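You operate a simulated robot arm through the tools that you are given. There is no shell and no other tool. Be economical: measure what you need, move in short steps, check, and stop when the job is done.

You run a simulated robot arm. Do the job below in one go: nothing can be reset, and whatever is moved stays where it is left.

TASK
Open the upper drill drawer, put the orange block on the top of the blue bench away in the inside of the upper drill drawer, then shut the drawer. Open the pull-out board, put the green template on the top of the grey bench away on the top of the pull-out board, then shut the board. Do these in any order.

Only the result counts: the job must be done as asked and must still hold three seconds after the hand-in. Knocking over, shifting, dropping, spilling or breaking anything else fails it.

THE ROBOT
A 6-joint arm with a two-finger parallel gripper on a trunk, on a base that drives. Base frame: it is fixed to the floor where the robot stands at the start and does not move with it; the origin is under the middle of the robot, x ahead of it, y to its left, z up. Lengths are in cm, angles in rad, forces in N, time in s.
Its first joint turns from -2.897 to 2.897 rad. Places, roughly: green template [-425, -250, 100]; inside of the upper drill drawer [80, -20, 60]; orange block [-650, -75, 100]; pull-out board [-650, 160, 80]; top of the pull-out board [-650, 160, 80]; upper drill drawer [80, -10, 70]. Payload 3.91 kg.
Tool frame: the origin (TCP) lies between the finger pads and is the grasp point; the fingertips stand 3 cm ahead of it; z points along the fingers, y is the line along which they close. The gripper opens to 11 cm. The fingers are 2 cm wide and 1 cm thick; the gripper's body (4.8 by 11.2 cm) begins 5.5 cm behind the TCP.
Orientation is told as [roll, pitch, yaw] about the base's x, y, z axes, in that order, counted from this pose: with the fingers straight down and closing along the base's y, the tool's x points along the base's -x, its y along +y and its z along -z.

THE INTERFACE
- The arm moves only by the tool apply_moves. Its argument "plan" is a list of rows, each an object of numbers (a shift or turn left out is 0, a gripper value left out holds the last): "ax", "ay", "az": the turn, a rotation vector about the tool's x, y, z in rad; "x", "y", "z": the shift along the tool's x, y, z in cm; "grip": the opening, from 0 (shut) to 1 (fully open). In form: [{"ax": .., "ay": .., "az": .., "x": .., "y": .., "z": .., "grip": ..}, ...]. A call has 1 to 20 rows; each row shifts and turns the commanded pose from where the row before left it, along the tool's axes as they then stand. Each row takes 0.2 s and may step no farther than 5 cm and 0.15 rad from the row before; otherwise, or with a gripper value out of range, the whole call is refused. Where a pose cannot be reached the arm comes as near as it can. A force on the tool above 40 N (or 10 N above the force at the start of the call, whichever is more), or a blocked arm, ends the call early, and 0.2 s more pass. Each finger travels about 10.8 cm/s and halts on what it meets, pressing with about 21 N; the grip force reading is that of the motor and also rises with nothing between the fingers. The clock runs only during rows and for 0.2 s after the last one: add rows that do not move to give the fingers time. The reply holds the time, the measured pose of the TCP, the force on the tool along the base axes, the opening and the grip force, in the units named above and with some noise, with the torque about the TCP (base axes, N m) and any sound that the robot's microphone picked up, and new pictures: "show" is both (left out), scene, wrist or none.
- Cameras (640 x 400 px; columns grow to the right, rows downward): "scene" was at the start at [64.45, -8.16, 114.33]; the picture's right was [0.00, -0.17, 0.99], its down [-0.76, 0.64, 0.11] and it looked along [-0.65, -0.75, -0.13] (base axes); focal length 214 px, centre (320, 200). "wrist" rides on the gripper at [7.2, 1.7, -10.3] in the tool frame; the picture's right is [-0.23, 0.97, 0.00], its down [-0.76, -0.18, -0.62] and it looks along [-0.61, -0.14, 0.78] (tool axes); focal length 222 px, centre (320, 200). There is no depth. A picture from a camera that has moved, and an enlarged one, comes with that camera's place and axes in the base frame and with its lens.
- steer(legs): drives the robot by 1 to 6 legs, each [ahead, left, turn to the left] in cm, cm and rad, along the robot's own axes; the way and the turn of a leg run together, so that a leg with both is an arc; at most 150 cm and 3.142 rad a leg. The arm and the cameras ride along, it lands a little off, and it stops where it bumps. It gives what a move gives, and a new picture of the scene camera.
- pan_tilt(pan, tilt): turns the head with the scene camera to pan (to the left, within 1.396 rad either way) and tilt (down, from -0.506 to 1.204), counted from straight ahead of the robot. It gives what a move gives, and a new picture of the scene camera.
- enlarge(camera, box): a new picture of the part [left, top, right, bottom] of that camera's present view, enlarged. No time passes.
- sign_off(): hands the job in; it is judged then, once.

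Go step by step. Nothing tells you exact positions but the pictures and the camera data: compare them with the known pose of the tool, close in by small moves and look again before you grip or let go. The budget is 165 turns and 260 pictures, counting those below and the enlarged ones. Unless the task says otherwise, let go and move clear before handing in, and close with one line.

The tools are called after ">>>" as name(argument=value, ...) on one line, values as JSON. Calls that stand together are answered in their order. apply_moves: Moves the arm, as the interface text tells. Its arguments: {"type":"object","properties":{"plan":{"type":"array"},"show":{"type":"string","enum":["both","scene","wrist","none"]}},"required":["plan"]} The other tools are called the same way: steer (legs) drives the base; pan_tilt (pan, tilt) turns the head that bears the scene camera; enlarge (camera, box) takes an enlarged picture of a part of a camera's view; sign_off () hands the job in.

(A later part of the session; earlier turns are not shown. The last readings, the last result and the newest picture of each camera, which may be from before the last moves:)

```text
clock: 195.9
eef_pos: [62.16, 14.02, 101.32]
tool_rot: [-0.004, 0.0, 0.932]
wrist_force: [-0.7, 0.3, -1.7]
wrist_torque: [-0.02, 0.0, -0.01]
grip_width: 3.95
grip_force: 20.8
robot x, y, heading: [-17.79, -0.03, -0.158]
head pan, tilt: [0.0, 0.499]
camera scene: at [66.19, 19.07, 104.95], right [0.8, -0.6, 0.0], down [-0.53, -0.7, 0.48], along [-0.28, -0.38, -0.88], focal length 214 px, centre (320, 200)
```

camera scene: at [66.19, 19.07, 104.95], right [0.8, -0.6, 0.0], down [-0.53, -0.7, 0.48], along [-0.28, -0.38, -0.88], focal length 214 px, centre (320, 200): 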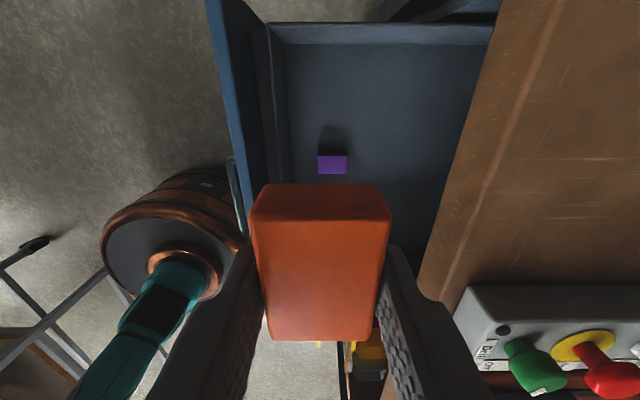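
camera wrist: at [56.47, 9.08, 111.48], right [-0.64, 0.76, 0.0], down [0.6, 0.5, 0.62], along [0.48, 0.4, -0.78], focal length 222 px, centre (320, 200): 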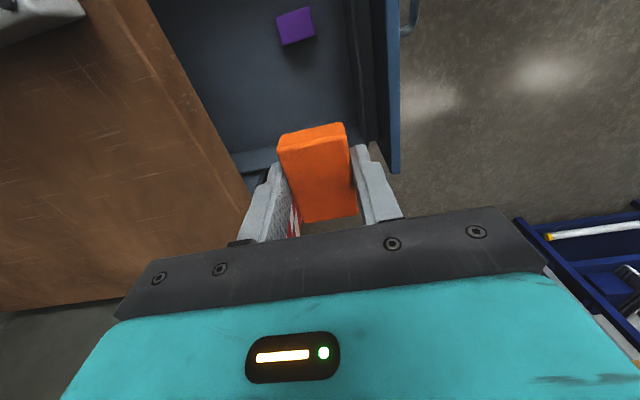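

Floor of the drawer is at about z≈59.5; position is clear. Descending.

>>> apply_moves(plan=[{"z": 4}, {"z": 4}, {"z": 4}, {"z": 4}, {"z": 4}, {"z": 4}, {"z": 4}, {"z": 4}, {}], show="both")

```text
clock: 197.9
eef_pos: [62.27, 13.46, 69.03]
tool_rot: [-0.003, -0.003, 0.93]
wrist_force: [0.1, -0.4, -1.1]
wrist_torque: [0.01, 0.02, 0.0]
grip_width: 3.95
grip_force: 20.9
robot x, y, heading: [-17.44, 0.21, -0.165]
head pan, tilt: [0.0, 0.499]
camera scene: at [66.28, 18.6, 72.83], right [0.8, -0.6, 0.0], down [-0.53, -0.7, 0.48], along [-0.28, -0.38, -0.88], focal length 214 px, centre (320, 200)
camera wrist: at [56.56, 8.6, 79.37], right [-0.64, 0.76, 0.0], down [0.6, 0.5, 0.63], along [0.48, 0.4, -0.78], focal length 222 px, centre (320, 200)
```

scene: 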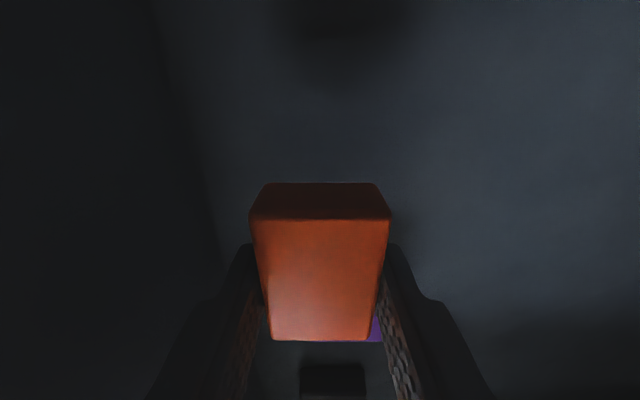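
wrist: 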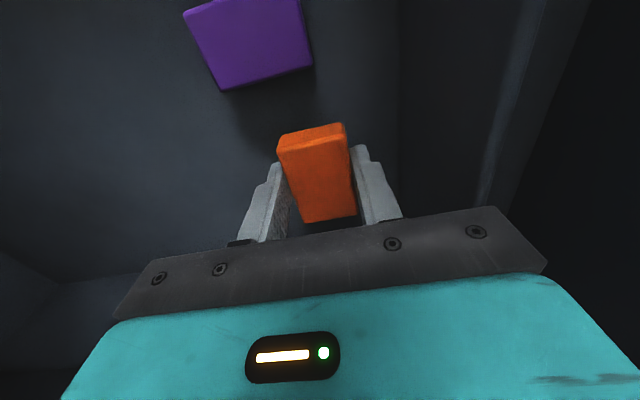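

>>> apply_moves(plan=[{"z": 1.5}, {"z": 1.5}, {"z": 0.8}, {}], show="wrist")

```text
clock: 198.9
eef_pos: [62.18, 13.66, 65.53]
tool_rot: [-0.006, -0.003, 0.931]
wrist_force: [1.0, -0.9, 27.3]
wrist_torque: [0.19, 0.74, 0.05]
grip_width: 3.96
grip_force: 20.3
robot x, y, heading: [-17.58, 0.29, -0.165]
head pan, tilt: [0.0, 0.499]
camera wrist: at [56.53, 8.78, 75.84], right [-0.64, 0.76, -0.01], down [0.59, 0.5, 0.63], along [0.48, 0.4, -0.78], focal length 222 px, centre (320, 200)
```

wrist: 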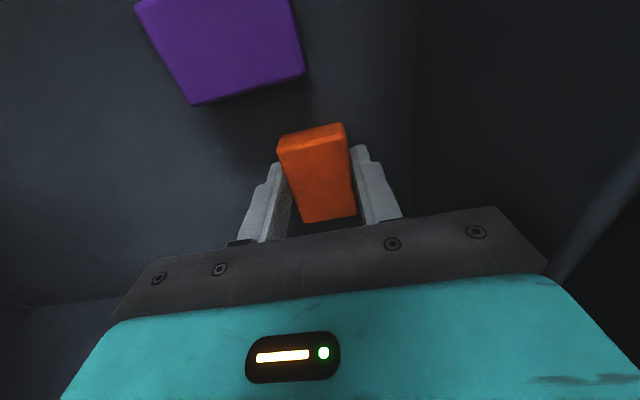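

Block is on the drawer floor. Releasing and rising.

>>> apply_moves(plan=[{"z": -0.2}, {"grip": 0.55}, {}, {}, {"z": -3}, {"z": -4}, {"z": -4}, {"z": -4}, {"z": -4}, {"z": -4}, {"z": -4}, {"z": -4}, {"z": -4}, {}], show="wrist")

>>> pan_tilt(pan=0, tilt=0.4)

```text
clock: 201.9
eef_pos: [61.99, 13.8, 100.38]
tool_rot: [-0.003, -0.001, 0.931]
wrist_force: [-0.4, 0.0, -0.3]
wrist_torque: [-0.02, 0.0, -0.01]
grip_width: 6.05
grip_force: 0.0
robot x, y, heading: [-18.05, -0.01, -0.158]
head pan, tilt: [0.0, 0.499]
camera wrist: at [56.29, 8.91, 110.76], right [-0.64, 0.76, 0.0], down [0.6, 0.5, 0.62], along [0.48, 0.4, -0.78], focal length 222 px, centre (320, 200)
```

wrist: 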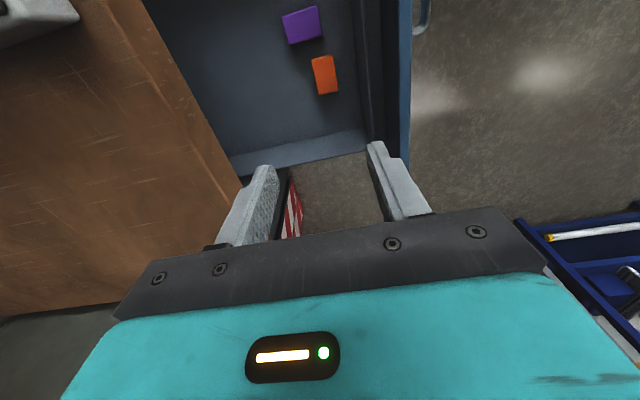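

```text
clock: 202.5
eef_pos: [62.08, 13.72, 100.41]
tool_rot: [-0.004, -0.001, 0.931]
wrist_force: [0.3, -0.1, -0.2]
wrist_torque: [0.0, 0.02, -0.01]
grip_width: 6.07
grip_force: 0.1
robot x, y, heading: [-17.73, 0.11, -0.164]
head pan, tilt: [0.0, 0.4]
camera scene: at [66.57, 19.64, 104.02], right [0.8, -0.6, 0.0], down [-0.55, -0.74, 0.39], along [-0.23, -0.31, -0.92], focal length 214 px, centre (320, 200)
```

scene: 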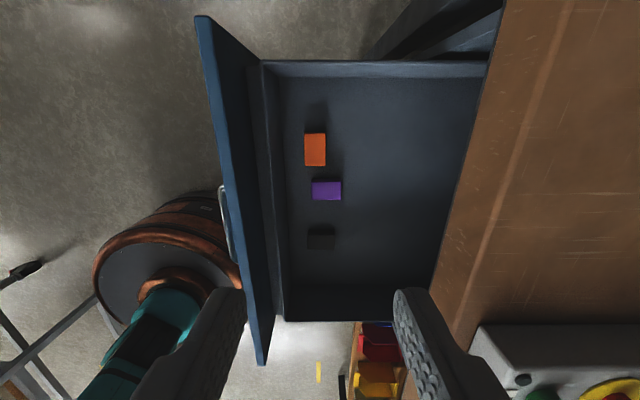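

Orange block lies safely in the drawer. Now rotating and moving in front of the drawer to push it shut.

>>> apply_moves(plan=[{"az": 0.15, "grip": 0}, {"az": 0.15}, {"az": 0.15}, {"az": 0.15}, {"az": 0.15}, {"az": 0.15}, {"az": 0.15}, {"az": 0.15}, {"az": 0.15}, {"az": 0.15}, {"az": 0.07}, {"x": 4.3, "y": -2.3}, {"x": 4.3, "y": -2.3}, {"x": 4.3, "y": -2.3}, {"x": 4.3, "y": -2.3}, {"x": 4.3, "y": -2.2}, {"ay": -0.15}, {"ay": -0.15}, {"ay": -0.15}, {}], show="scene")

```text
clock: 206.7
eef_pos: [38.01, 17.51, 100.47]
tool_rot: [0.002, -0.457, -0.64]
wrist_force: [0.6, -0.2, -0.1]
wrist_torque: [0.0, -0.01, 0.01]
grip_width: 0.02
grip_force: 21.3
robot x, y, heading: [-17.67, 0.45, -0.159]
head pan, tilt: [0.0, 0.4]
camera scene: at [42.17, 14.67, 106.93], right [-0.6, -0.8, 0.0], down [-0.8, 0.6, -0.06], along [0.05, -0.03, -1.0], focal length 214 px, centre (320, 200)
```

scene: 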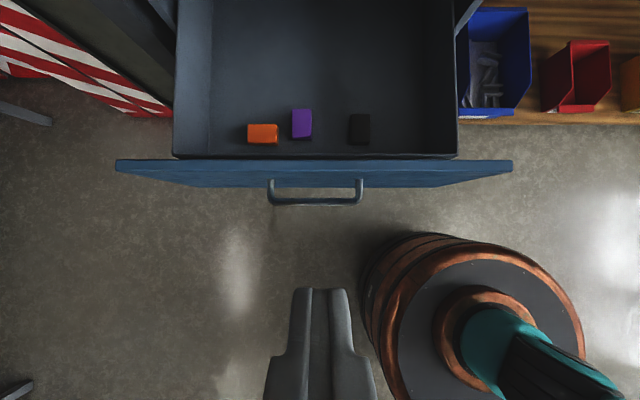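

>>> apply_moves(plan=[{"z": 3.95, "x": 1.94}, {"z": 3.95, "x": 1.94}, {"z": 3.95, "x": 1.94}, {"z": 3.95, "x": 1.94}, {"z": 3.95, "x": 1.94}, {"z": 3.95, "x": 1.94}, {}], show="scene")

```text
clock: 208.3
eef_pos: [37.94, 17.52, 74.11]
tool_rot: [0.003, -0.454, -0.641]
wrist_force: [-0.4, 0.4, -0.2]
wrist_torque: [0.0, 0.02, 0.02]
grip_width: 0.0
grip_force: 21.8
robot x, y, heading: [-17.37, 0.25, -0.169]
head pan, tilt: [0.0, 0.4]
camera scene: at [42.1, 14.58, 80.55], right [-0.6, -0.8, 0.0], down [-0.8, 0.6, -0.05], along [0.04, -0.03, -1.0], focal length 214 px, centre (320, 200)
```

scene: 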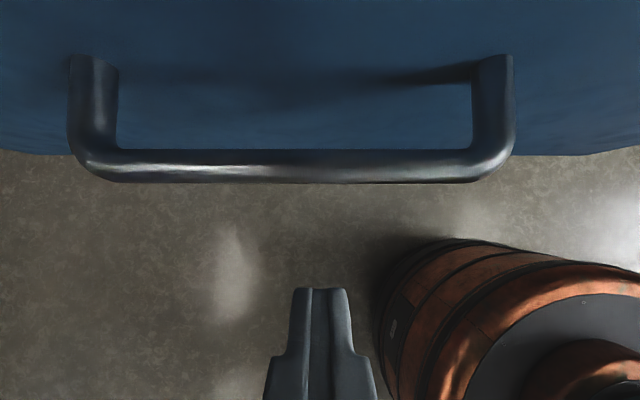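

>>> apply_moves(plan=[{"z": 0.66, "x": -1.35, "y": 0.5}, {"z": 0.66, "x": -1.35, "y": 0.4}, {"z": 0.66, "x": -1.35}, {"z": 0.55, "x": -1.1}, {"z": 0.55, "x": -1.1}, {"z": 0.55, "x": -1.1}, {"z": 0.55, "x": -1.1}, {"z": 0.55, "x": -1.1}, {"z": 0.55, "x": -1.1}, {"z": 0.55, "x": -1.1}, {"z": 0.55, "x": -1.1}], show="scene")

```text
clock: 210.7
eef_pos: [50.24, 9.79, 73.83]
tool_rot: [0.003, -0.454, -0.64]
wrist_force: [-2.2, 1.3, -1.0]
wrist_torque: [-0.01, -0.01, -0.01]
grip_width: 0.0
grip_force: 21.2
robot x, y, heading: [-17.73, 0.05, -0.159]
head pan, tilt: [0.0, 0.4]
camera scene: at [54.32, 6.86, 80.35], right [-0.6, -0.8, 0.0], down [-0.8, 0.6, -0.05], along [0.04, -0.03, -1.0], focal length 214 px, centre (320, 200)
```

scene: 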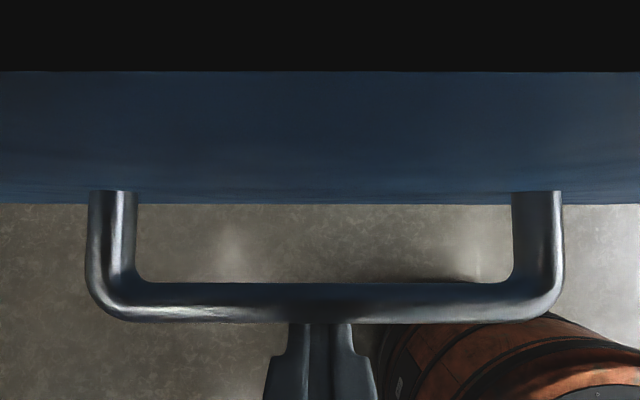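

>>> apply_moves(plan=[{"z": 0.62, "x": -1.25}, {"z": 0.62, "x": -1.25}, {"z": 0.62, "x": -1.25}, {"z": 0.62, "x": -1.25}, {"z": 0.62, "x": -1.25}, {"z": 0.62, "x": -1.25}, {"z": 0.62, "x": -1.25}, {"z": 0.62, "x": -1.25}, {"z": 0.62, "x": -1.25}, {"z": 0.5, "x": -1.0}, {"z": 0.4, "x": -0.8}, {"z": 0.4, "x": -0.8}, {}], show="scene")

```text
clock: 213.1
eef_pos: [61.14, 1.47, 73.83]
tool_rot: [0.0, -0.453, -0.641]
wrist_force: [-18.8, 6.4, 5.2]
wrist_torque: [-0.88, -2.53, -0.39]
grip_width: 0.0
grip_force: 21.2
robot x, y, heading: [-17.83, 0.16, -0.16]
head pan, tilt: [0.0, 0.4]
stopped in row 11: the force on the tool passed its limit at 52 N (the readings are from after the stop); the commanded pose is now the measured one
camera scene: at [65.31, -1.48, 80.16], right [-0.6, -0.8, 0.0], down [-0.8, 0.6, -0.04], along [0.03, -0.03, -1.0], focal length 214 px, centre (320, 200)
```

scene: 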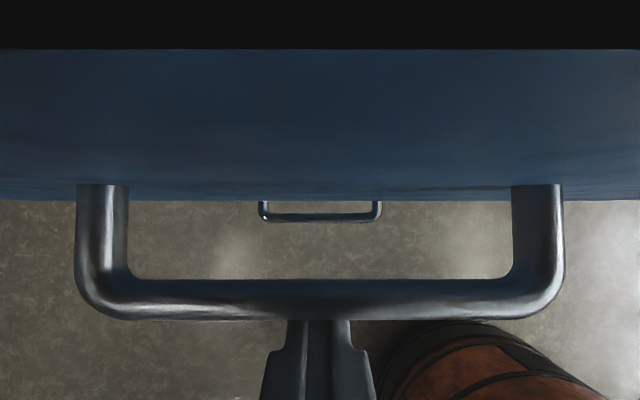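

Drawer may still be about 1–2 cm open; pushing a bit more.

>>> apply_moves(plan=[{"z": 0.25, "x": -0.5}, {"z": 0.25, "x": -0.5}, {"z": 0.25, "x": -0.5}, {"z": 0.25, "x": -0.5}, {}], show="scene")

```text
clock: 213.4
eef_pos: [61.31, 1.61, 73.66]
tool_rot: [-0.001, -0.449, -0.64]
wrist_force: [-19.4, 6.1, 5.3]
wrist_torque: [-0.91, -2.46, -0.38]
grip_width: 0.0
grip_force: 21.5
robot x, y, heading: [-17.94, -0.47, -0.158]
head pan, tilt: [0.0, 0.4]
stopped in row 1: the force on the tool passed its limit at 51 N (the readings are from after the stop); the commanded pose is now the measured one
camera scene: at [65.32, -1.45, 80.11], right [-0.6, -0.8, 0.0], down [-0.8, 0.6, -0.04], along [0.03, -0.03, -1.0], focal length 214 px, centre (320, 200)
```

scene: 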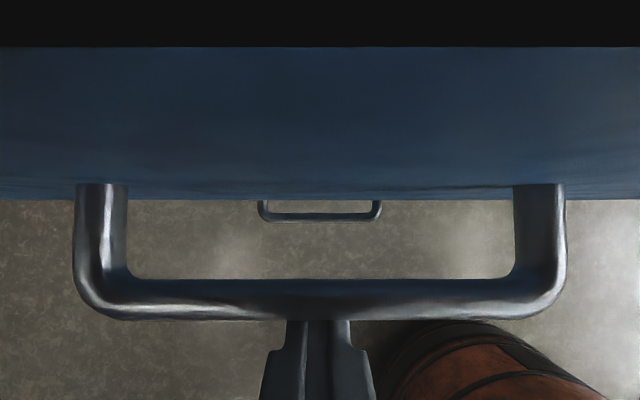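

The torque shows contact 12 cm above the TCP, i.e. the hand touches the bench edge. I'll back off, tilt the fingers flatter and push again.

>>> apply_moves(plan=[{"z": -1.3, "x": 2.7}, {"z": -1.3, "x": 2.7}, {"ay": -0.15}, {"ay": -0.15}, {"ay": -0.15}, {"ay": -0.15}, {"ay": -0.15}, {}], show="none")

>>> pan_tilt(pan=0, tilt=0.6)

```text
clock: 215.2
eef_pos: [56.58, 5.05, 73.52]
tool_rot: [0.003, -1.2, -0.641]
wrist_force: [-0.1, 1.0, -0.1]
wrist_torque: [0.0, 0.03, 0.02]
grip_width: 0.02
grip_force: 21.3
robot x, y, heading: [-17.47, 0.1, -0.161]
head pan, tilt: [0.0, 0.4]
```

```text
clock: 216.0
eef_pos: [56.56, 5.02, 73.61]
tool_rot: [0.001, -1.199, -0.639]
wrist_force: [-0.2, -0.4, -0.3]
wrist_torque: [0.01, -0.01, -0.02]
grip_width: 0.01
grip_force: 20.8
robot x, y, heading: [-18.14, -0.03, -0.154]
head pan, tilt: [0.0, 0.6]
camera scene: at [55.23, 6.17, 80.08], right [-0.6, -0.8, 0.0], down [-0.66, 0.49, -0.56], along [0.45, -0.34, -0.83], focal length 214 px, centre (320, 200)
```

scene: 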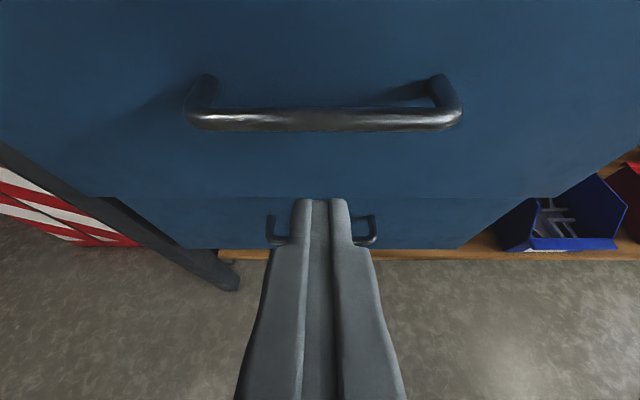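

>>> apply_moves(plan=[{"z": -0.36, "x": -0.93}, {"z": 1.4, "x": -0.54}, {"z": 1.4, "x": -0.54}, {"z": 0.93, "x": -0.36}, {"z": 0.7, "x": -0.27}, {"z": 0.7, "x": -0.27}, {"z": 0.7, "x": -0.27}, {"z": 0.5, "x": -0.2}, {"z": 0.5, "x": -0.2}, {"z": 0.5, "x": -0.2}], show="scene")

```text
clock: 217.8
eef_pos: [61.69, 1.12, 74.6]
tool_rot: [0.001, -1.201, -0.64]
wrist_force: [-14.8, 3.1, 9.0]
wrist_torque: [-0.06, -0.09, -0.15]
grip_width: 0.02
grip_force: 20.8
robot x, y, heading: [-18.23, -0.07, -0.154]
head pan, tilt: [0.0, 0.6]
stopped in row 9: the force on the tool passed its limit at 54 N (the readings are from after the stop); the commanded pose is now the measured one
camera scene: at [60.31, 2.29, 81.12], right [-0.6, -0.8, 0.0], down [-0.66, 0.49, -0.56], along [0.45, -0.34, -0.83], focal length 214 px, centre (320, 200)
```

scene: 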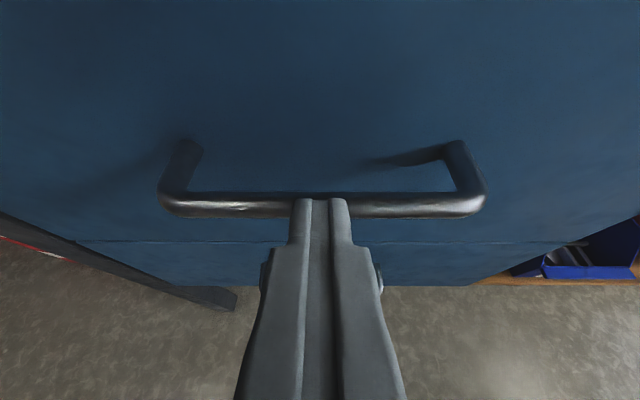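

It now looks flush. Backing off to check.

>>> apply_moves(plan=[{"z": -4.6, "x": 1.8}, {"z": -4.6, "x": 1.8}, {"z": -4.6, "x": 1.8}, {"z": -4.6, "x": 1.8}, {"x": -4.5, "z": -1.8}, {"x": -4.5, "z": -1.8}, {"x": -4.5, "z": -1.8}, {}], show="scene")

```text
clock: 219.6
eef_pos: [46.09, 12.9, 89.21]
tool_rot: [-0.003, -1.199, -0.639]
wrist_force: [-0.1, -0.3, -0.2]
wrist_torque: [-0.03, -0.02, 0.04]
grip_width: 0.01
grip_force: 21.1
robot x, y, heading: [-17.93, -0.01, -0.159]
head pan, tilt: [0.0, 0.6]
camera scene: at [44.78, 14.03, 95.68], right [-0.6, -0.8, 0.0], down [-0.66, 0.49, -0.56], along [0.45, -0.34, -0.83], focal length 214 px, centre (320, 200)
```

scene: 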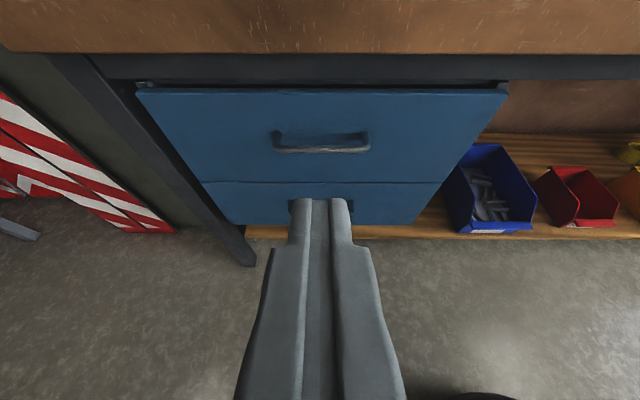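

The drawer is shut and flush. Now raising and centring the arm for the drive to the pull-out board.

>>> apply_moves(plan=[{"x": -4.6, "z": -1.78}, {"x": -4.6, "z": -1.78}, {"x": -4.6, "z": -1.78}, {"x": -4.6, "z": -1.78}, {"ax": -0.112, "az": -0.043}, {"ax": -0.112, "az": -0.043}, {"ax": -0.112, "az": -0.043}, {"ax": -0.112, "az": -0.043}, {"y": -3.8, "z": -1.7, "x": 0.7}, {"y": -3.8, "z": -1.7, "x": 0.7}, {"y": -3.8, "z": -1.7, "x": 0.7}, {"y": -3.8, "z": -1.7, "x": 0.7}, {"y": -3.8, "z": -1.7, "x": 0.7}, {"y": -3.8, "z": -1.7, "x": 0.7, "grip": 0.8}, {}, {}], show="none")

>>> pan_tilt(pan=0, tilt=0.1)

```text
clock: 223.0
eef_pos: [31.53, -7.57, 108.7]
tool_rot: [0.006, -1.199, -0.165]
wrist_force: [-0.1, -0.1, -0.2]
wrist_torque: [0.0, 0.0, -0.01]
grip_width: 8.8
grip_force: 0.1
robot x, y, heading: [-17.75, 0.34, -0.162]
head pan, tilt: [0.0, 0.6]
```

```text
clock: 224.0
eef_pos: [31.63, -7.55, 108.82]
tool_rot: [0.007, -1.199, -0.166]
wrist_force: [0.2, 0.1, -0.3]
wrist_torque: [-0.01, 0.0, -0.01]
grip_width: 8.81
grip_force: 0.1
robot x, y, heading: [-17.7, 0.32, -0.161]
head pan, tilt: [0.0, 0.099]
camera scene: at [31.85, -7.69, 119.45], right [-0.16, -0.99, 0.0], down [-0.45, 0.07, -0.89], along [0.88, -0.14, -0.45], focal length 214 px, centre (320, 200)
```

scene: 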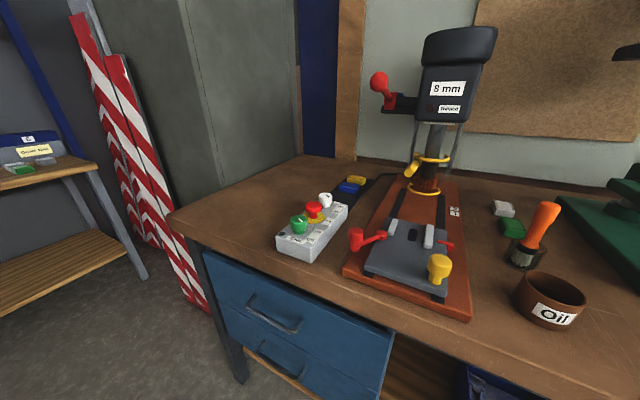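

>>> steer(legs=[[-52, 100, 0], [0, 0, 1.7], [0, 0, 1.57], [150, 0, 0], [150, 0, 0]])

```text
clock: 251.9
eef_pos: [-412.14, 111.08, 108.86]
tool_rot: [0.007, -1.198, 3.125]
wrist_force: [0.3, -0.2, 0.2]
wrist_torque: [0.0, 0.02, -0.01]
grip_width: 8.8
grip_force: 0.0
robot x, y, heading: [-362.3, 110.77, 3.13]
head pan, tilt: [0.0, 0.099]
camera scene: at [-412.0, 111.03, 119.46], right [0.01, 1.0, 0.0], down [0.45, -0.01, -0.89], along [-0.89, 0.01, -0.45], focal length 214 px, centre (320, 200)
```

scene: 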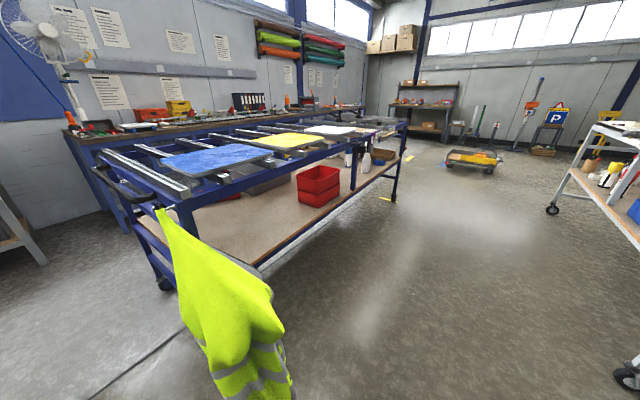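

>>> enlarge(camera="scene", box=[310, 100, 430, 200])

>>> enlarge(camera="scene", box=[70, 100, 330, 260])

```text
4.00 times, centred on (370, 150) of scene
camera zoom: at [-412.0, 111.03, 119.46], right [0.01, 1.0, 0.0], down [0.45, -0.01, -0.89], along [-0.89, 0.01, -0.45], focal length 858 px, centre (120, 400)
```

zoom: 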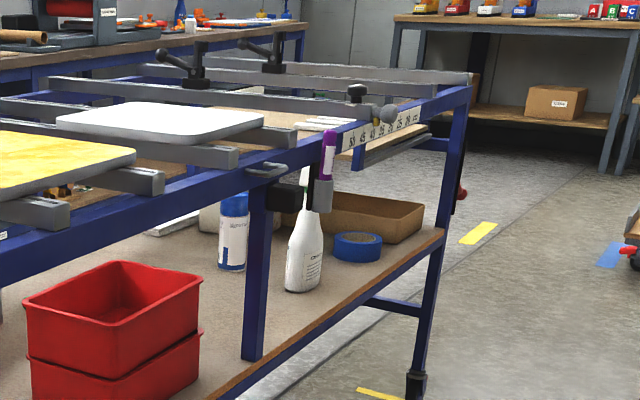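

```text
2.46 times, centred on (200, 180) of scene
camera zoom: at [-412.0, 111.03, 119.46], right [0.01, 1.0, 0.0], down [0.45, -0.01, -0.89], along [-0.89, 0.01, -0.45], focal length 528 px, centre (615, 249)
```

zoom: 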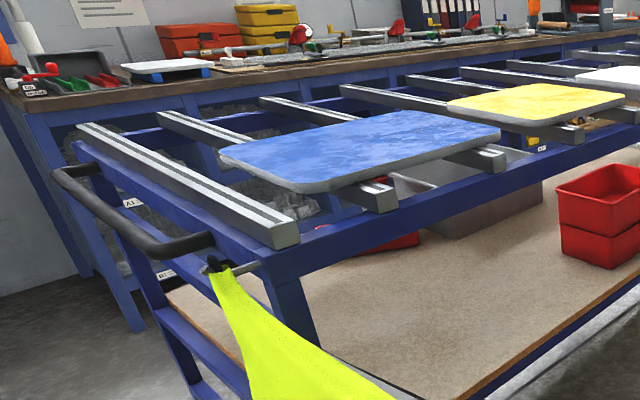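

The pull-out board's handle seems to sit on the table's front rail near (-593,161,82), pulling out toward (+0.6,+0.8). Driving in front of it.

>>> steer(legs=[[93, -55, 0], [93, -55, 0], [0, 0, 0.94]])

>>> pan_tilt(pan=0, tilt=0.4)

```text
clock: 265.1
eef_pos: [-576.01, 182.62, 108.87]
tool_rot: [0.005, -1.197, -2.213]
wrist_force: [-0.3, 0.1, 0.1]
wrist_torque: [-0.03, 0.02, 0.02]
grip_width: 8.79
grip_force: 0.1
robot x, y, heading: [-546.88, 222.86, -2.206]
head pan, tilt: [0.0, 0.099]
camera scene: at [-575.91, 182.5, 119.45], right [-0.81, 0.59, 0.0], down [0.27, 0.36, -0.89], along [-0.53, -0.72, -0.45], focal length 214 px, centre (320, 200)
```

scene: 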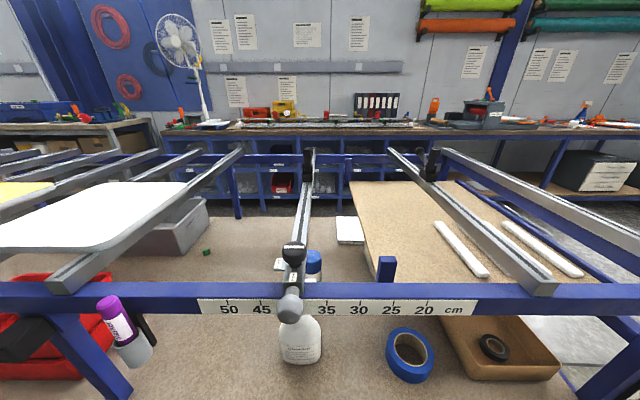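

```text
clock: 265.9
eef_pos: [-576.18, 182.49, 108.87]
tool_rot: [0.007, -1.199, -2.214]
wrist_force: [0.0, -0.3, 0.3]
wrist_torque: [0.02, -0.04, -0.02]
grip_width: 8.78
grip_force: 0.1
robot x, y, heading: [-546.6, 222.75, -2.203]
head pan, tilt: [0.0, 0.4]
camera scene: at [-575.34, 183.26, 116.84], right [-0.81, 0.59, 0.0], down [0.41, 0.56, -0.72], along [-0.42, -0.58, -0.7], focal length 214 px, centre (320, 200)
```

scene: 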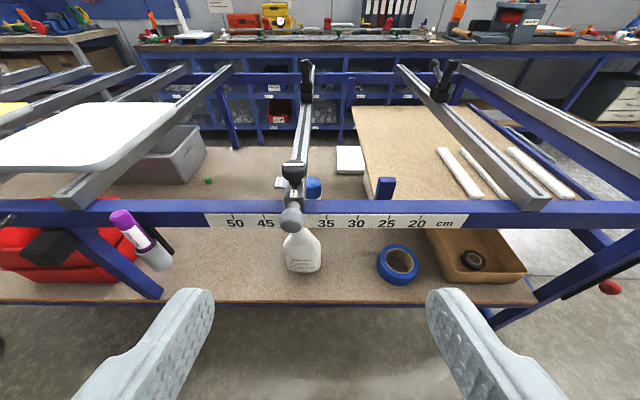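

>>> enlarge(camera="scene", box=[330, 80, 640, 280])

>>> pan_tilt(pan=-0.7, tilt=0.4)

>>> pan_tilt(pan=0.6, tilt=0.4)

```text
2.00 times, centred on (485, 180) of scene
camera zoom: at [-575.34, 183.26, 116.84], right [-0.81, 0.59, 0.0], down [0.41, 0.56, -0.72], along [-0.42, -0.58, -0.7], focal length 429 px, centre (-10, 240)
```

zoom: 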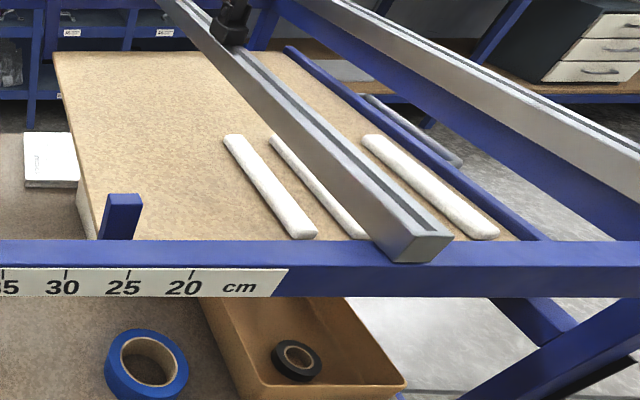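

```text
clock: 266.9
eef_pos: [-575.97, 182.59, 108.85]
tool_rot: [0.007, -1.2, -2.214]
wrist_force: [0.1, 0.4, -0.3]
wrist_torque: [0.01, -0.02, 0.01]
grip_width: 8.81
grip_force: 0.1
robot x, y, heading: [-546.53, 223.11, -2.208]
head pan, tilt: [-0.7, 0.4]
camera scene: at [-578.94, 188.43, 117.6], right [-0.26, 0.94, 0.23], down [0.57, 0.34, -0.75], along [-0.78, -0.06, -0.62], focal length 214 px, centre (320, 200)
```

scene: 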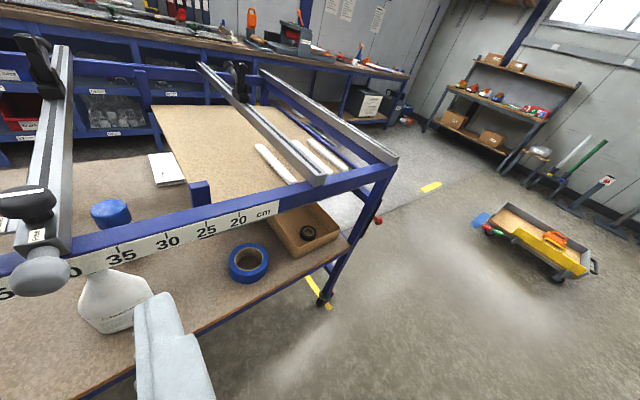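

```text
clock: 268.4
eef_pos: [-576.11, 182.61, 108.79]
tool_rot: [0.006, -1.2, -2.214]
wrist_force: [0.0, 0.4, -0.1]
wrist_torque: [-0.01, 0.0, 0.0]
grip_width: 8.81
grip_force: 0.1
robot x, y, heading: [-546.59, 222.94, -2.209]
head pan, tilt: [0.6, 0.4]
camera scene: at [-570.24, 181.38, 117.43], right [-0.98, 0.07, -0.21], down [0.2, 0.64, -0.74], along [0.08, -0.77, -0.64], focal length 214 px, centre (320, 200)
```

scene: 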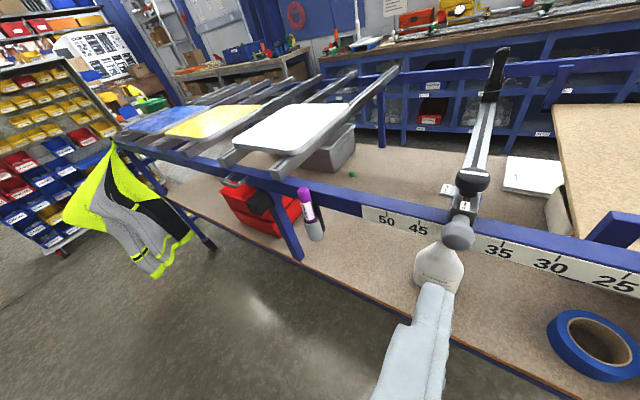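

>>> enlarge(camera="scene", box=[220, 130, 400, 260])

>>> enlarge(camera="scene", box=[480, 100, 640, 280])

```text
3.08 times, centred on (310, 195) of scene
camera zoom: at [-570.24, 181.38, 117.43], right [-0.98, 0.07, -0.21], down [0.2, 0.64, -0.74], along [0.08, -0.77, -0.64], focal length 660 px, centre (351, 215)
```

zoom: 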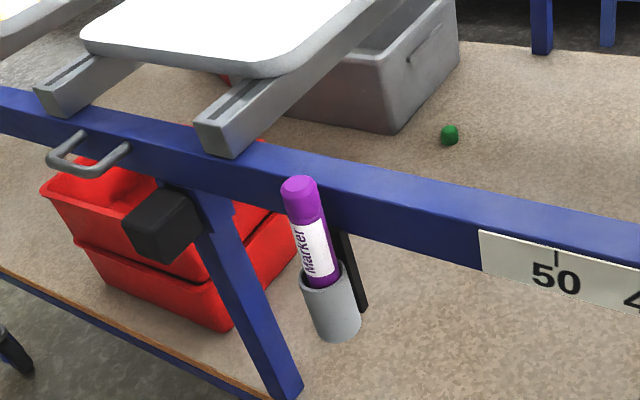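

```text
2.22 times, centred on (560, 190) of scene
camera zoom: at [-570.24, 181.38, 117.43], right [-0.98, 0.07, -0.21], down [0.2, 0.64, -0.74], along [0.08, -0.77, -0.64], focal length 477 px, centre (-213, 222)
```

zoom: 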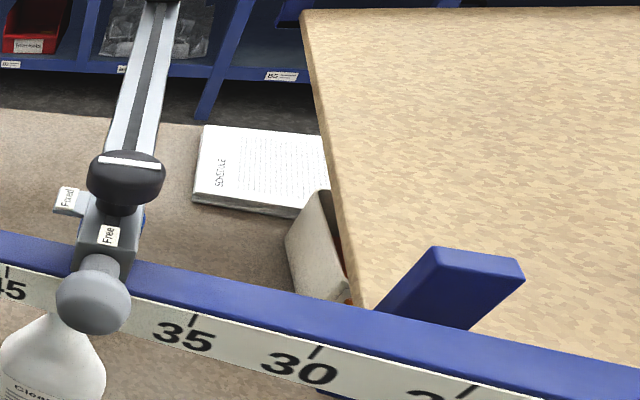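

>>> apply_moves(plan=[{"x": 4.3, "z": 0.5, "y": -2}, {"x": 4.3, "z": 0.5, "y": -2}, {"x": 4.3, "z": 0.5, "y": -2}, {"x": 4.3, "z": 0.5, "y": -2}, {"x": 4.3, "z": 0.5, "y": -2}, {"x": 4.3, "z": 0.5, "y": -2}, {}], show="none")

>>> pan_tilt(pan=-0.2, tilt=0.1)

```text
clock: 270.0
eef_pos: [-585.5, 193.4, 89.17]
tool_rot: [0.007, -1.197, -2.211]
wrist_force: [-0.1, 0.8, 0.3]
wrist_torque: [0.0, 0.0, -0.01]
grip_width: 8.8
grip_force: 0.0
out of reach, approached as far as the arm can: row 5, 6
robot x, y, heading: [-546.27, 222.85, -2.207]
head pan, tilt: [0.6, 0.4]
```

```text
clock: 271.1
eef_pos: [-585.36, 193.33, 89.08]
tool_rot: [0.008, -1.199, -2.211]
wrist_force: [0.4, -0.4, -1.0]
wrist_torque: [0.03, -0.02, -0.04]
grip_width: 8.82
grip_force: 0.1
robot x, y, heading: [-546.78, 223.17, -2.206]
head pan, tilt: [-0.201, 0.099]
camera scene: at [-586.81, 194.37, 99.97], right [-0.68, 0.73, 0.07], down [0.29, 0.35, -0.89], along [-0.67, -0.59, -0.45], focal length 214 px, centre (320, 200)
```

scene: 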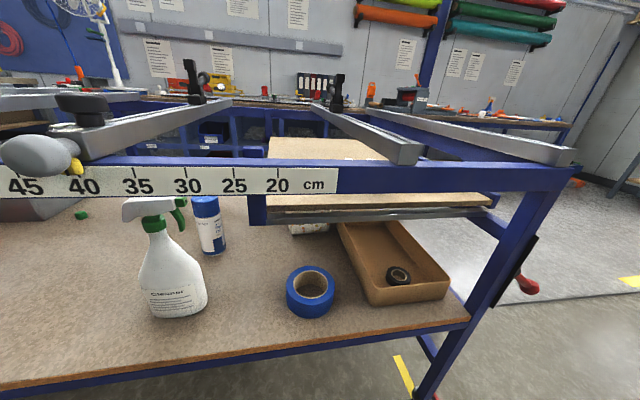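

>>> enlarge(camera="scene", box=[230, 130, 570, 310])

>>> pan_tilt(pan=-0.5, tilt=0.3)

```text
1.88 times, centred on (400, 220) of scene
camera zoom: at [-586.81, 194.37, 99.97], right [-0.68, 0.73, 0.07], down [0.29, 0.35, -0.89], along [-0.67, -0.59, -0.45], focal length 404 px, centre (169, 162)
```

zoom: 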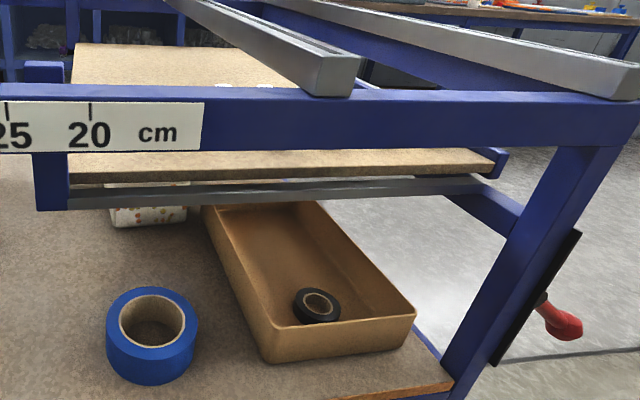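

```text
clock: 271.9
eef_pos: [-585.43, 193.23, 89.33]
tool_rot: [0.009, -1.198, -2.213]
wrist_force: [0.6, -0.2, -0.1]
wrist_torque: [-0.03, -0.01, 0.02]
grip_width: 8.8
grip_force: 0.0
robot x, y, heading: [-546.79, 222.96, -2.21]
head pan, tilt: [-0.499, 0.3]
camera scene: at [-588.08, 197.09, 98.53], right [-0.44, 0.88, 0.17], down [0.47, 0.39, -0.79], along [-0.77, -0.27, -0.58], focal length 214 px, centre (320, 200)
```

scene: 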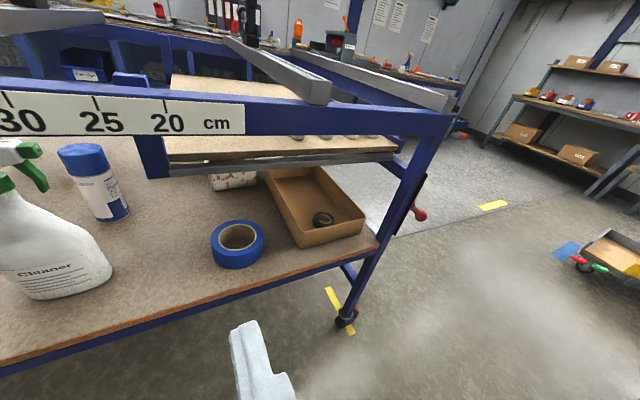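

The board runs on slides along the table's length and its handle is on the right-hand end (around (-670,173,80)), so it pulls out toward (-0.8,+0.6). I raise the arm and drive round to that end.

>>> apply_moves(plan=[{"x": -4.5, "z": -1.7}, {"x": -4.5, "z": -1.7}, {"x": -4.5, "z": -1.7}, {"x": -4.5, "z": -1.7}, {"y": 4}, {"y": 4}, {}], show="none")

>>> steer(legs=[[0, -80, 0], [0, -77, 0], [0, 0, 1.56]])

>>> pan_tilt(pan=-0.6, tilt=0.4)

```text
clock: 273.6
eef_pos: [-579.44, 188.78, 108.59]
tool_rot: [0.007, -1.199, -2.211]
wrist_force: [0.2, -0.5, 0.5]
wrist_torque: [0.02, 0.0, -0.01]
grip_width: 8.79
grip_force: 0.1
robot x, y, heading: [-546.45, 222.87, -2.208]
head pan, tilt: [-0.499, 0.3]
```

```text
clock: 285.3
eef_pos: [-639.98, 282.54, 108.54]
tool_rot: [0.007, -1.2, -0.703]
wrist_force: [-0.9, 0.7, 0.2]
wrist_torque: [0.01, -0.02, 0.01]
grip_width: 8.8
grip_force: 0.1
robot x, y, heading: [-672.18, 317.34, -0.7]
head pan, tilt: [-0.499, 0.3]
camera scene: at [-643.79, 280.04, 117.94], right [-0.91, -0.39, 0.17], down [-0.36, 0.49, -0.8], along [0.22, -0.78, -0.58], focal length 214 px, centre (320, 200)
```

scene: 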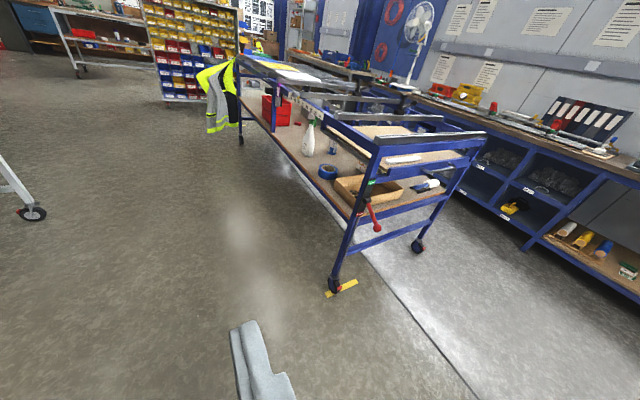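

```text
clock: 286.0
eef_pos: [-639.92, 282.63, 108.68]
tool_rot: [0.007, -1.2, -0.704]
wrist_force: [-0.1, 0.1, 0.1]
wrist_torque: [0.01, -0.02, -0.03]
grip_width: 8.79
grip_force: 0.1
robot x, y, heading: [-672.4, 317.71, -0.698]
head pan, tilt: [-0.6, 0.4]
camera scene: at [-644.93, 280.01, 117.28], right [-0.93, -0.3, 0.2], down [-0.34, 0.58, -0.74], along [0.1, -0.76, -0.64], focal length 214 px, centre (320, 200)
```

scene: 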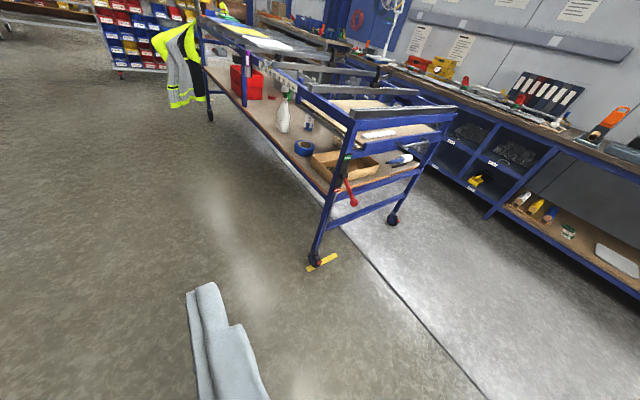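

>>> steer(legs=[[6, -117, 0], [0, 0, 0.06]])

>>> pan_tilt(pan=0, tilt=0.5)

```text
clock: 292.5
eef_pos: [-712.41, 189.0, 108.64]
tool_rot: [0.007, -1.198, -0.667]
wrist_force: [-0.5, 0.5, -0.5]
wrist_torque: [-0.04, -0.04, 0.0]
grip_width: 8.79
grip_force: 0.1
robot x, y, heading: [-745.71, 222.57, -0.666]
head pan, tilt: [-0.6, 0.4]
camera scene: at [-717.23, 186.28, 117.28], right [-0.92, -0.33, 0.2], down [-0.36, 0.56, -0.74], along [0.13, -0.76, -0.64], focal length 214 px, centre (320, 200)
```

scene: 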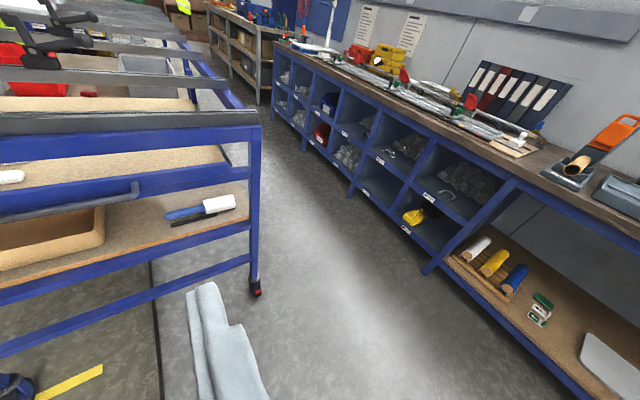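

```text
clock: 293.5
eef_pos: [-712.48, 189.01, 108.7]
tool_rot: [0.007, -1.198, -0.667]
wrist_force: [0.7, 0.6, 0.1]
wrist_torque: [0.02, -0.01, -0.03]
grip_width: 8.8
grip_force: 0.1
robot x, y, heading: [-745.91, 222.98, -0.663]
head pan, tilt: [0.0, 0.499]
camera scene: at [-713.22, 189.78, 115.91], right [-0.61, -0.79, 0.0], down [-0.6, 0.47, -0.64], along [0.51, -0.39, -0.76], focal length 214 px, centre (320, 200)
```

scene: 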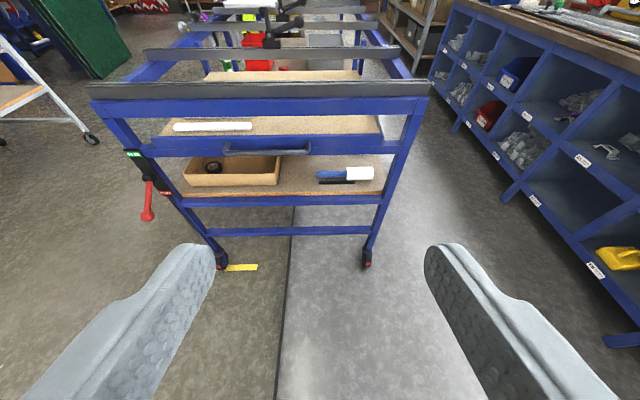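

Clear: board front is a blue plate with a dark bar handle; there's also a red lever with a label on the left leg. Zooming in.

>>> enlarge(camera="scene", box=[80, 70, 440, 270])

>>> enlarge(camera="scene", box=[110, 130, 200, 230])

```text
1.78 times, centred on (260, 170) of scene
camera zoom: at [-713.22, 189.78, 115.91], right [-0.61, -0.79, 0.0], down [-0.6, 0.47, -0.64], along [0.51, -0.39, -0.76], focal length 381 px, centre (427, 253)
```

zoom: 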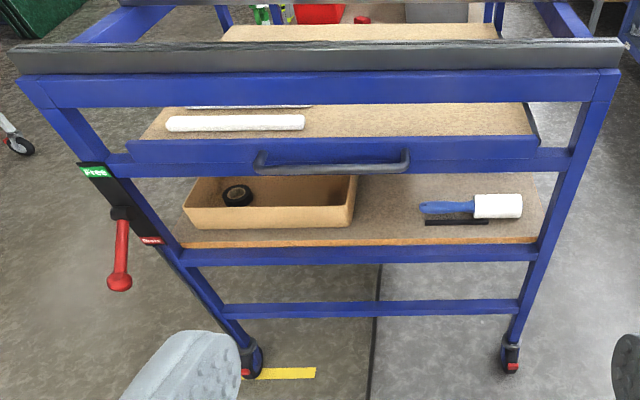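

```text
4.00 times, centred on (155, 180) of scene
camera zoom: at [-713.22, 189.78, 115.91], right [-0.61, -0.79, 0.0], down [-0.6, 0.47, -0.64], along [0.51, -0.39, -0.76], focal length 858 px, centre (980, 280)
```

zoom: 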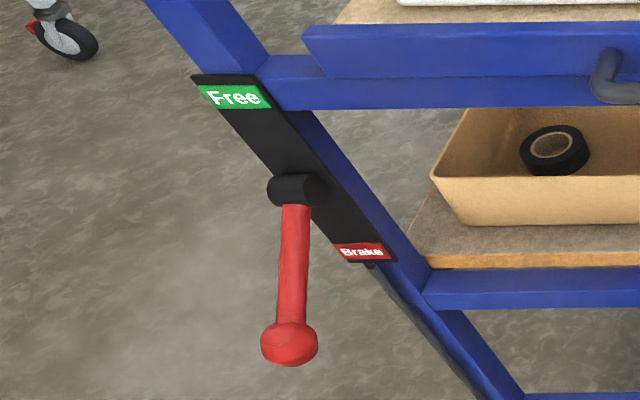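

The lever is just the castor brake (set). I'll align laterally with the bar (centre v) and roll the gripper for a vertical pinch, then descend.

>>> apply_moves(plan=[{"y": 4.7}, {"y": 4.7}, {"y": 4.6}, {"az": 0.15}, {"az": 0.15}, {"az": 0.15}, {"az": 0.15}, {"az": 0.15}, {"az": 0.15}, {"az": 0.15}, {"az": 0.15}, {"az": 0.15}, {"az": 0.15}, {"az": 0.07}, {}], show="none")

>>> pan_tilt(pan=-0.3, tilt=0.1)

```text
clock: 296.7
eef_pos: [-703.79, 200.03, 108.59]
tool_rot: [1.198, 0.003, -2.231]
wrist_force: [0.7, 0.1, 0.0]
wrist_torque: [0.0, 0.01, 0.0]
grip_width: 8.8
grip_force: 0.2
robot x, y, heading: [-745.76, 222.68, -0.663]
head pan, tilt: [0.0, 0.499]
```

```text
clock: 297.6
eef_pos: [-703.84, 200.03, 108.59]
tool_rot: [1.199, 0.001, -2.231]
wrist_force: [0.2, 0.9, 0.3]
wrist_torque: [-0.02, -0.02, -0.01]
grip_width: 8.79
grip_force: 0.2
robot x, y, heading: [-745.54, 222.69, -0.66]
head pan, tilt: [-0.3, 0.099]
camera scene: at [-713.63, 195.08, 107.52], right [-0.49, 0.38, -0.78], down [0.55, 0.83, 0.06], along [0.68, -0.4, -0.62], focal length 214 px, centre (320, 200)
```

scene: 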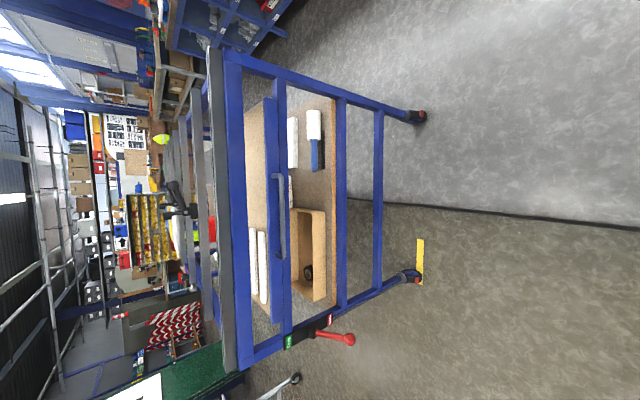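

>>> apply_moves(plan=[{"ax": -0.125}, {"ax": -0.125}, {"ax": -0.12}, {"y": -2.6, "z": 3.7}, {"y": -2.6, "z": 3.7}, {"y": -2.6, "z": 3.7}, {"y": -2.6, "z": 3.7}, {"y": -2.6, "z": 3.7}, {"y": -2.6, "z": 3.7}, {"y": -2.6, "z": 3.7}, {"y": -2.6, "z": 3.7}, {"y": -2.6, "z": 3.7}, {"y": -2.6, "z": 3.7}, {"y": -2.6, "z": 2.5, "grip": 0.42}, {}], show="both")

```text
clock: 300.8
eef_pos: [-680.32, 177.78, 81.57]
tool_rot: [1.437, -0.002, -2.229]
wrist_force: [-0.5, -0.6, 0.7]
wrist_torque: [0.0, -0.01, -0.02]
grip_width: 4.62
grip_force: 0.0
out of reach, approached as far as the arm can: row 2, 3, 4, 5, 6, 7, 8
robot x, y, heading: [-745.56, 223.05, -0.665]
head pan, tilt: [-0.3, 0.099]
camera scene: at [-689.83, 172.67, 79.34], right [-0.33, 0.26, -0.91], down [0.54, 0.84, 0.04], along [0.78, -0.47, -0.42], focal length 214 px, centre (320, 200)
camera wrist: at [-683.79, 189.67, 84.64], right [-0.03, -0.26, 0.97], down [-0.97, -0.21, -0.09], along [0.23, -0.94, -0.24], focal length 222 px, centre (320, 200)
```

scene: 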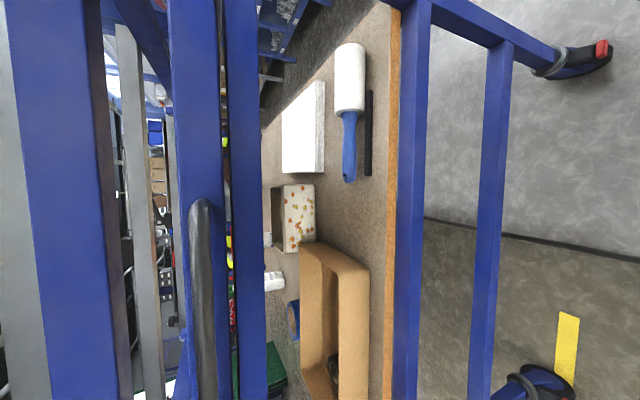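
wrist: 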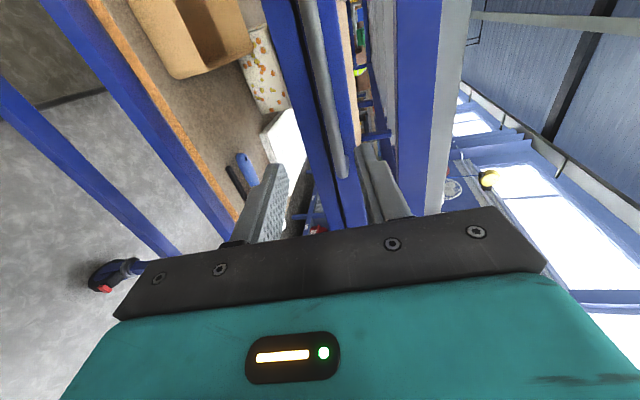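

Bar reads z≈81.2, u≈16 cm ahead. Centring and approaching with a narrower opening.

>>> apply_moves(plan=[{"x": 1.8, "y": 0.8, "grip": 0.29}, {"x": 1.8, "y": 0.8}, {"z": 3}, {"z": 3}, {"z": 3}, {}], show="both")

```text
clock: 302.2
eef_pos: [-670.8, 175.45, 81.9]
tool_rot: [1.436, -0.002, -2.225]
wrist_force: [0.3, -0.7, -0.5]
wrist_torque: [-0.01, -0.04, 0.01]
grip_width: 3.2
grip_force: 0.0
robot x, y, heading: [-746.19, 222.84, -0.659]
head pan, tilt: [-0.3, 0.099]
camera scene: at [-680.3, 170.24, 79.69], right [-0.34, 0.26, -0.91], down [0.54, 0.84, 0.04], along [0.78, -0.47, -0.42], focal length 214 px, centre (320, 200)
camera wrist: at [-674.26, 187.24, 85.0], right [-0.03, -0.26, 0.97], down [-0.97, -0.21, -0.09], along [0.23, -0.94, -0.24], focal length 222 px, centre (320, 200)
```

scene: 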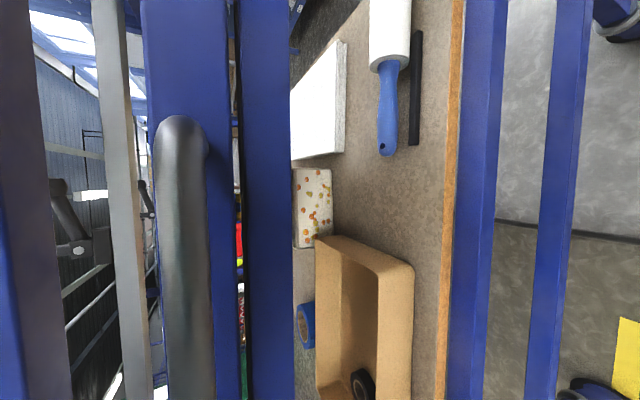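
wrist: 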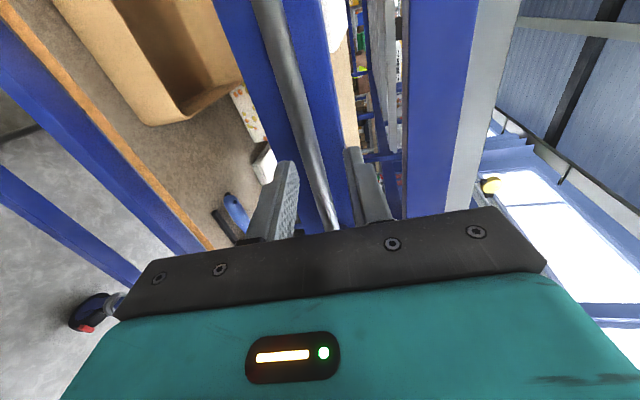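

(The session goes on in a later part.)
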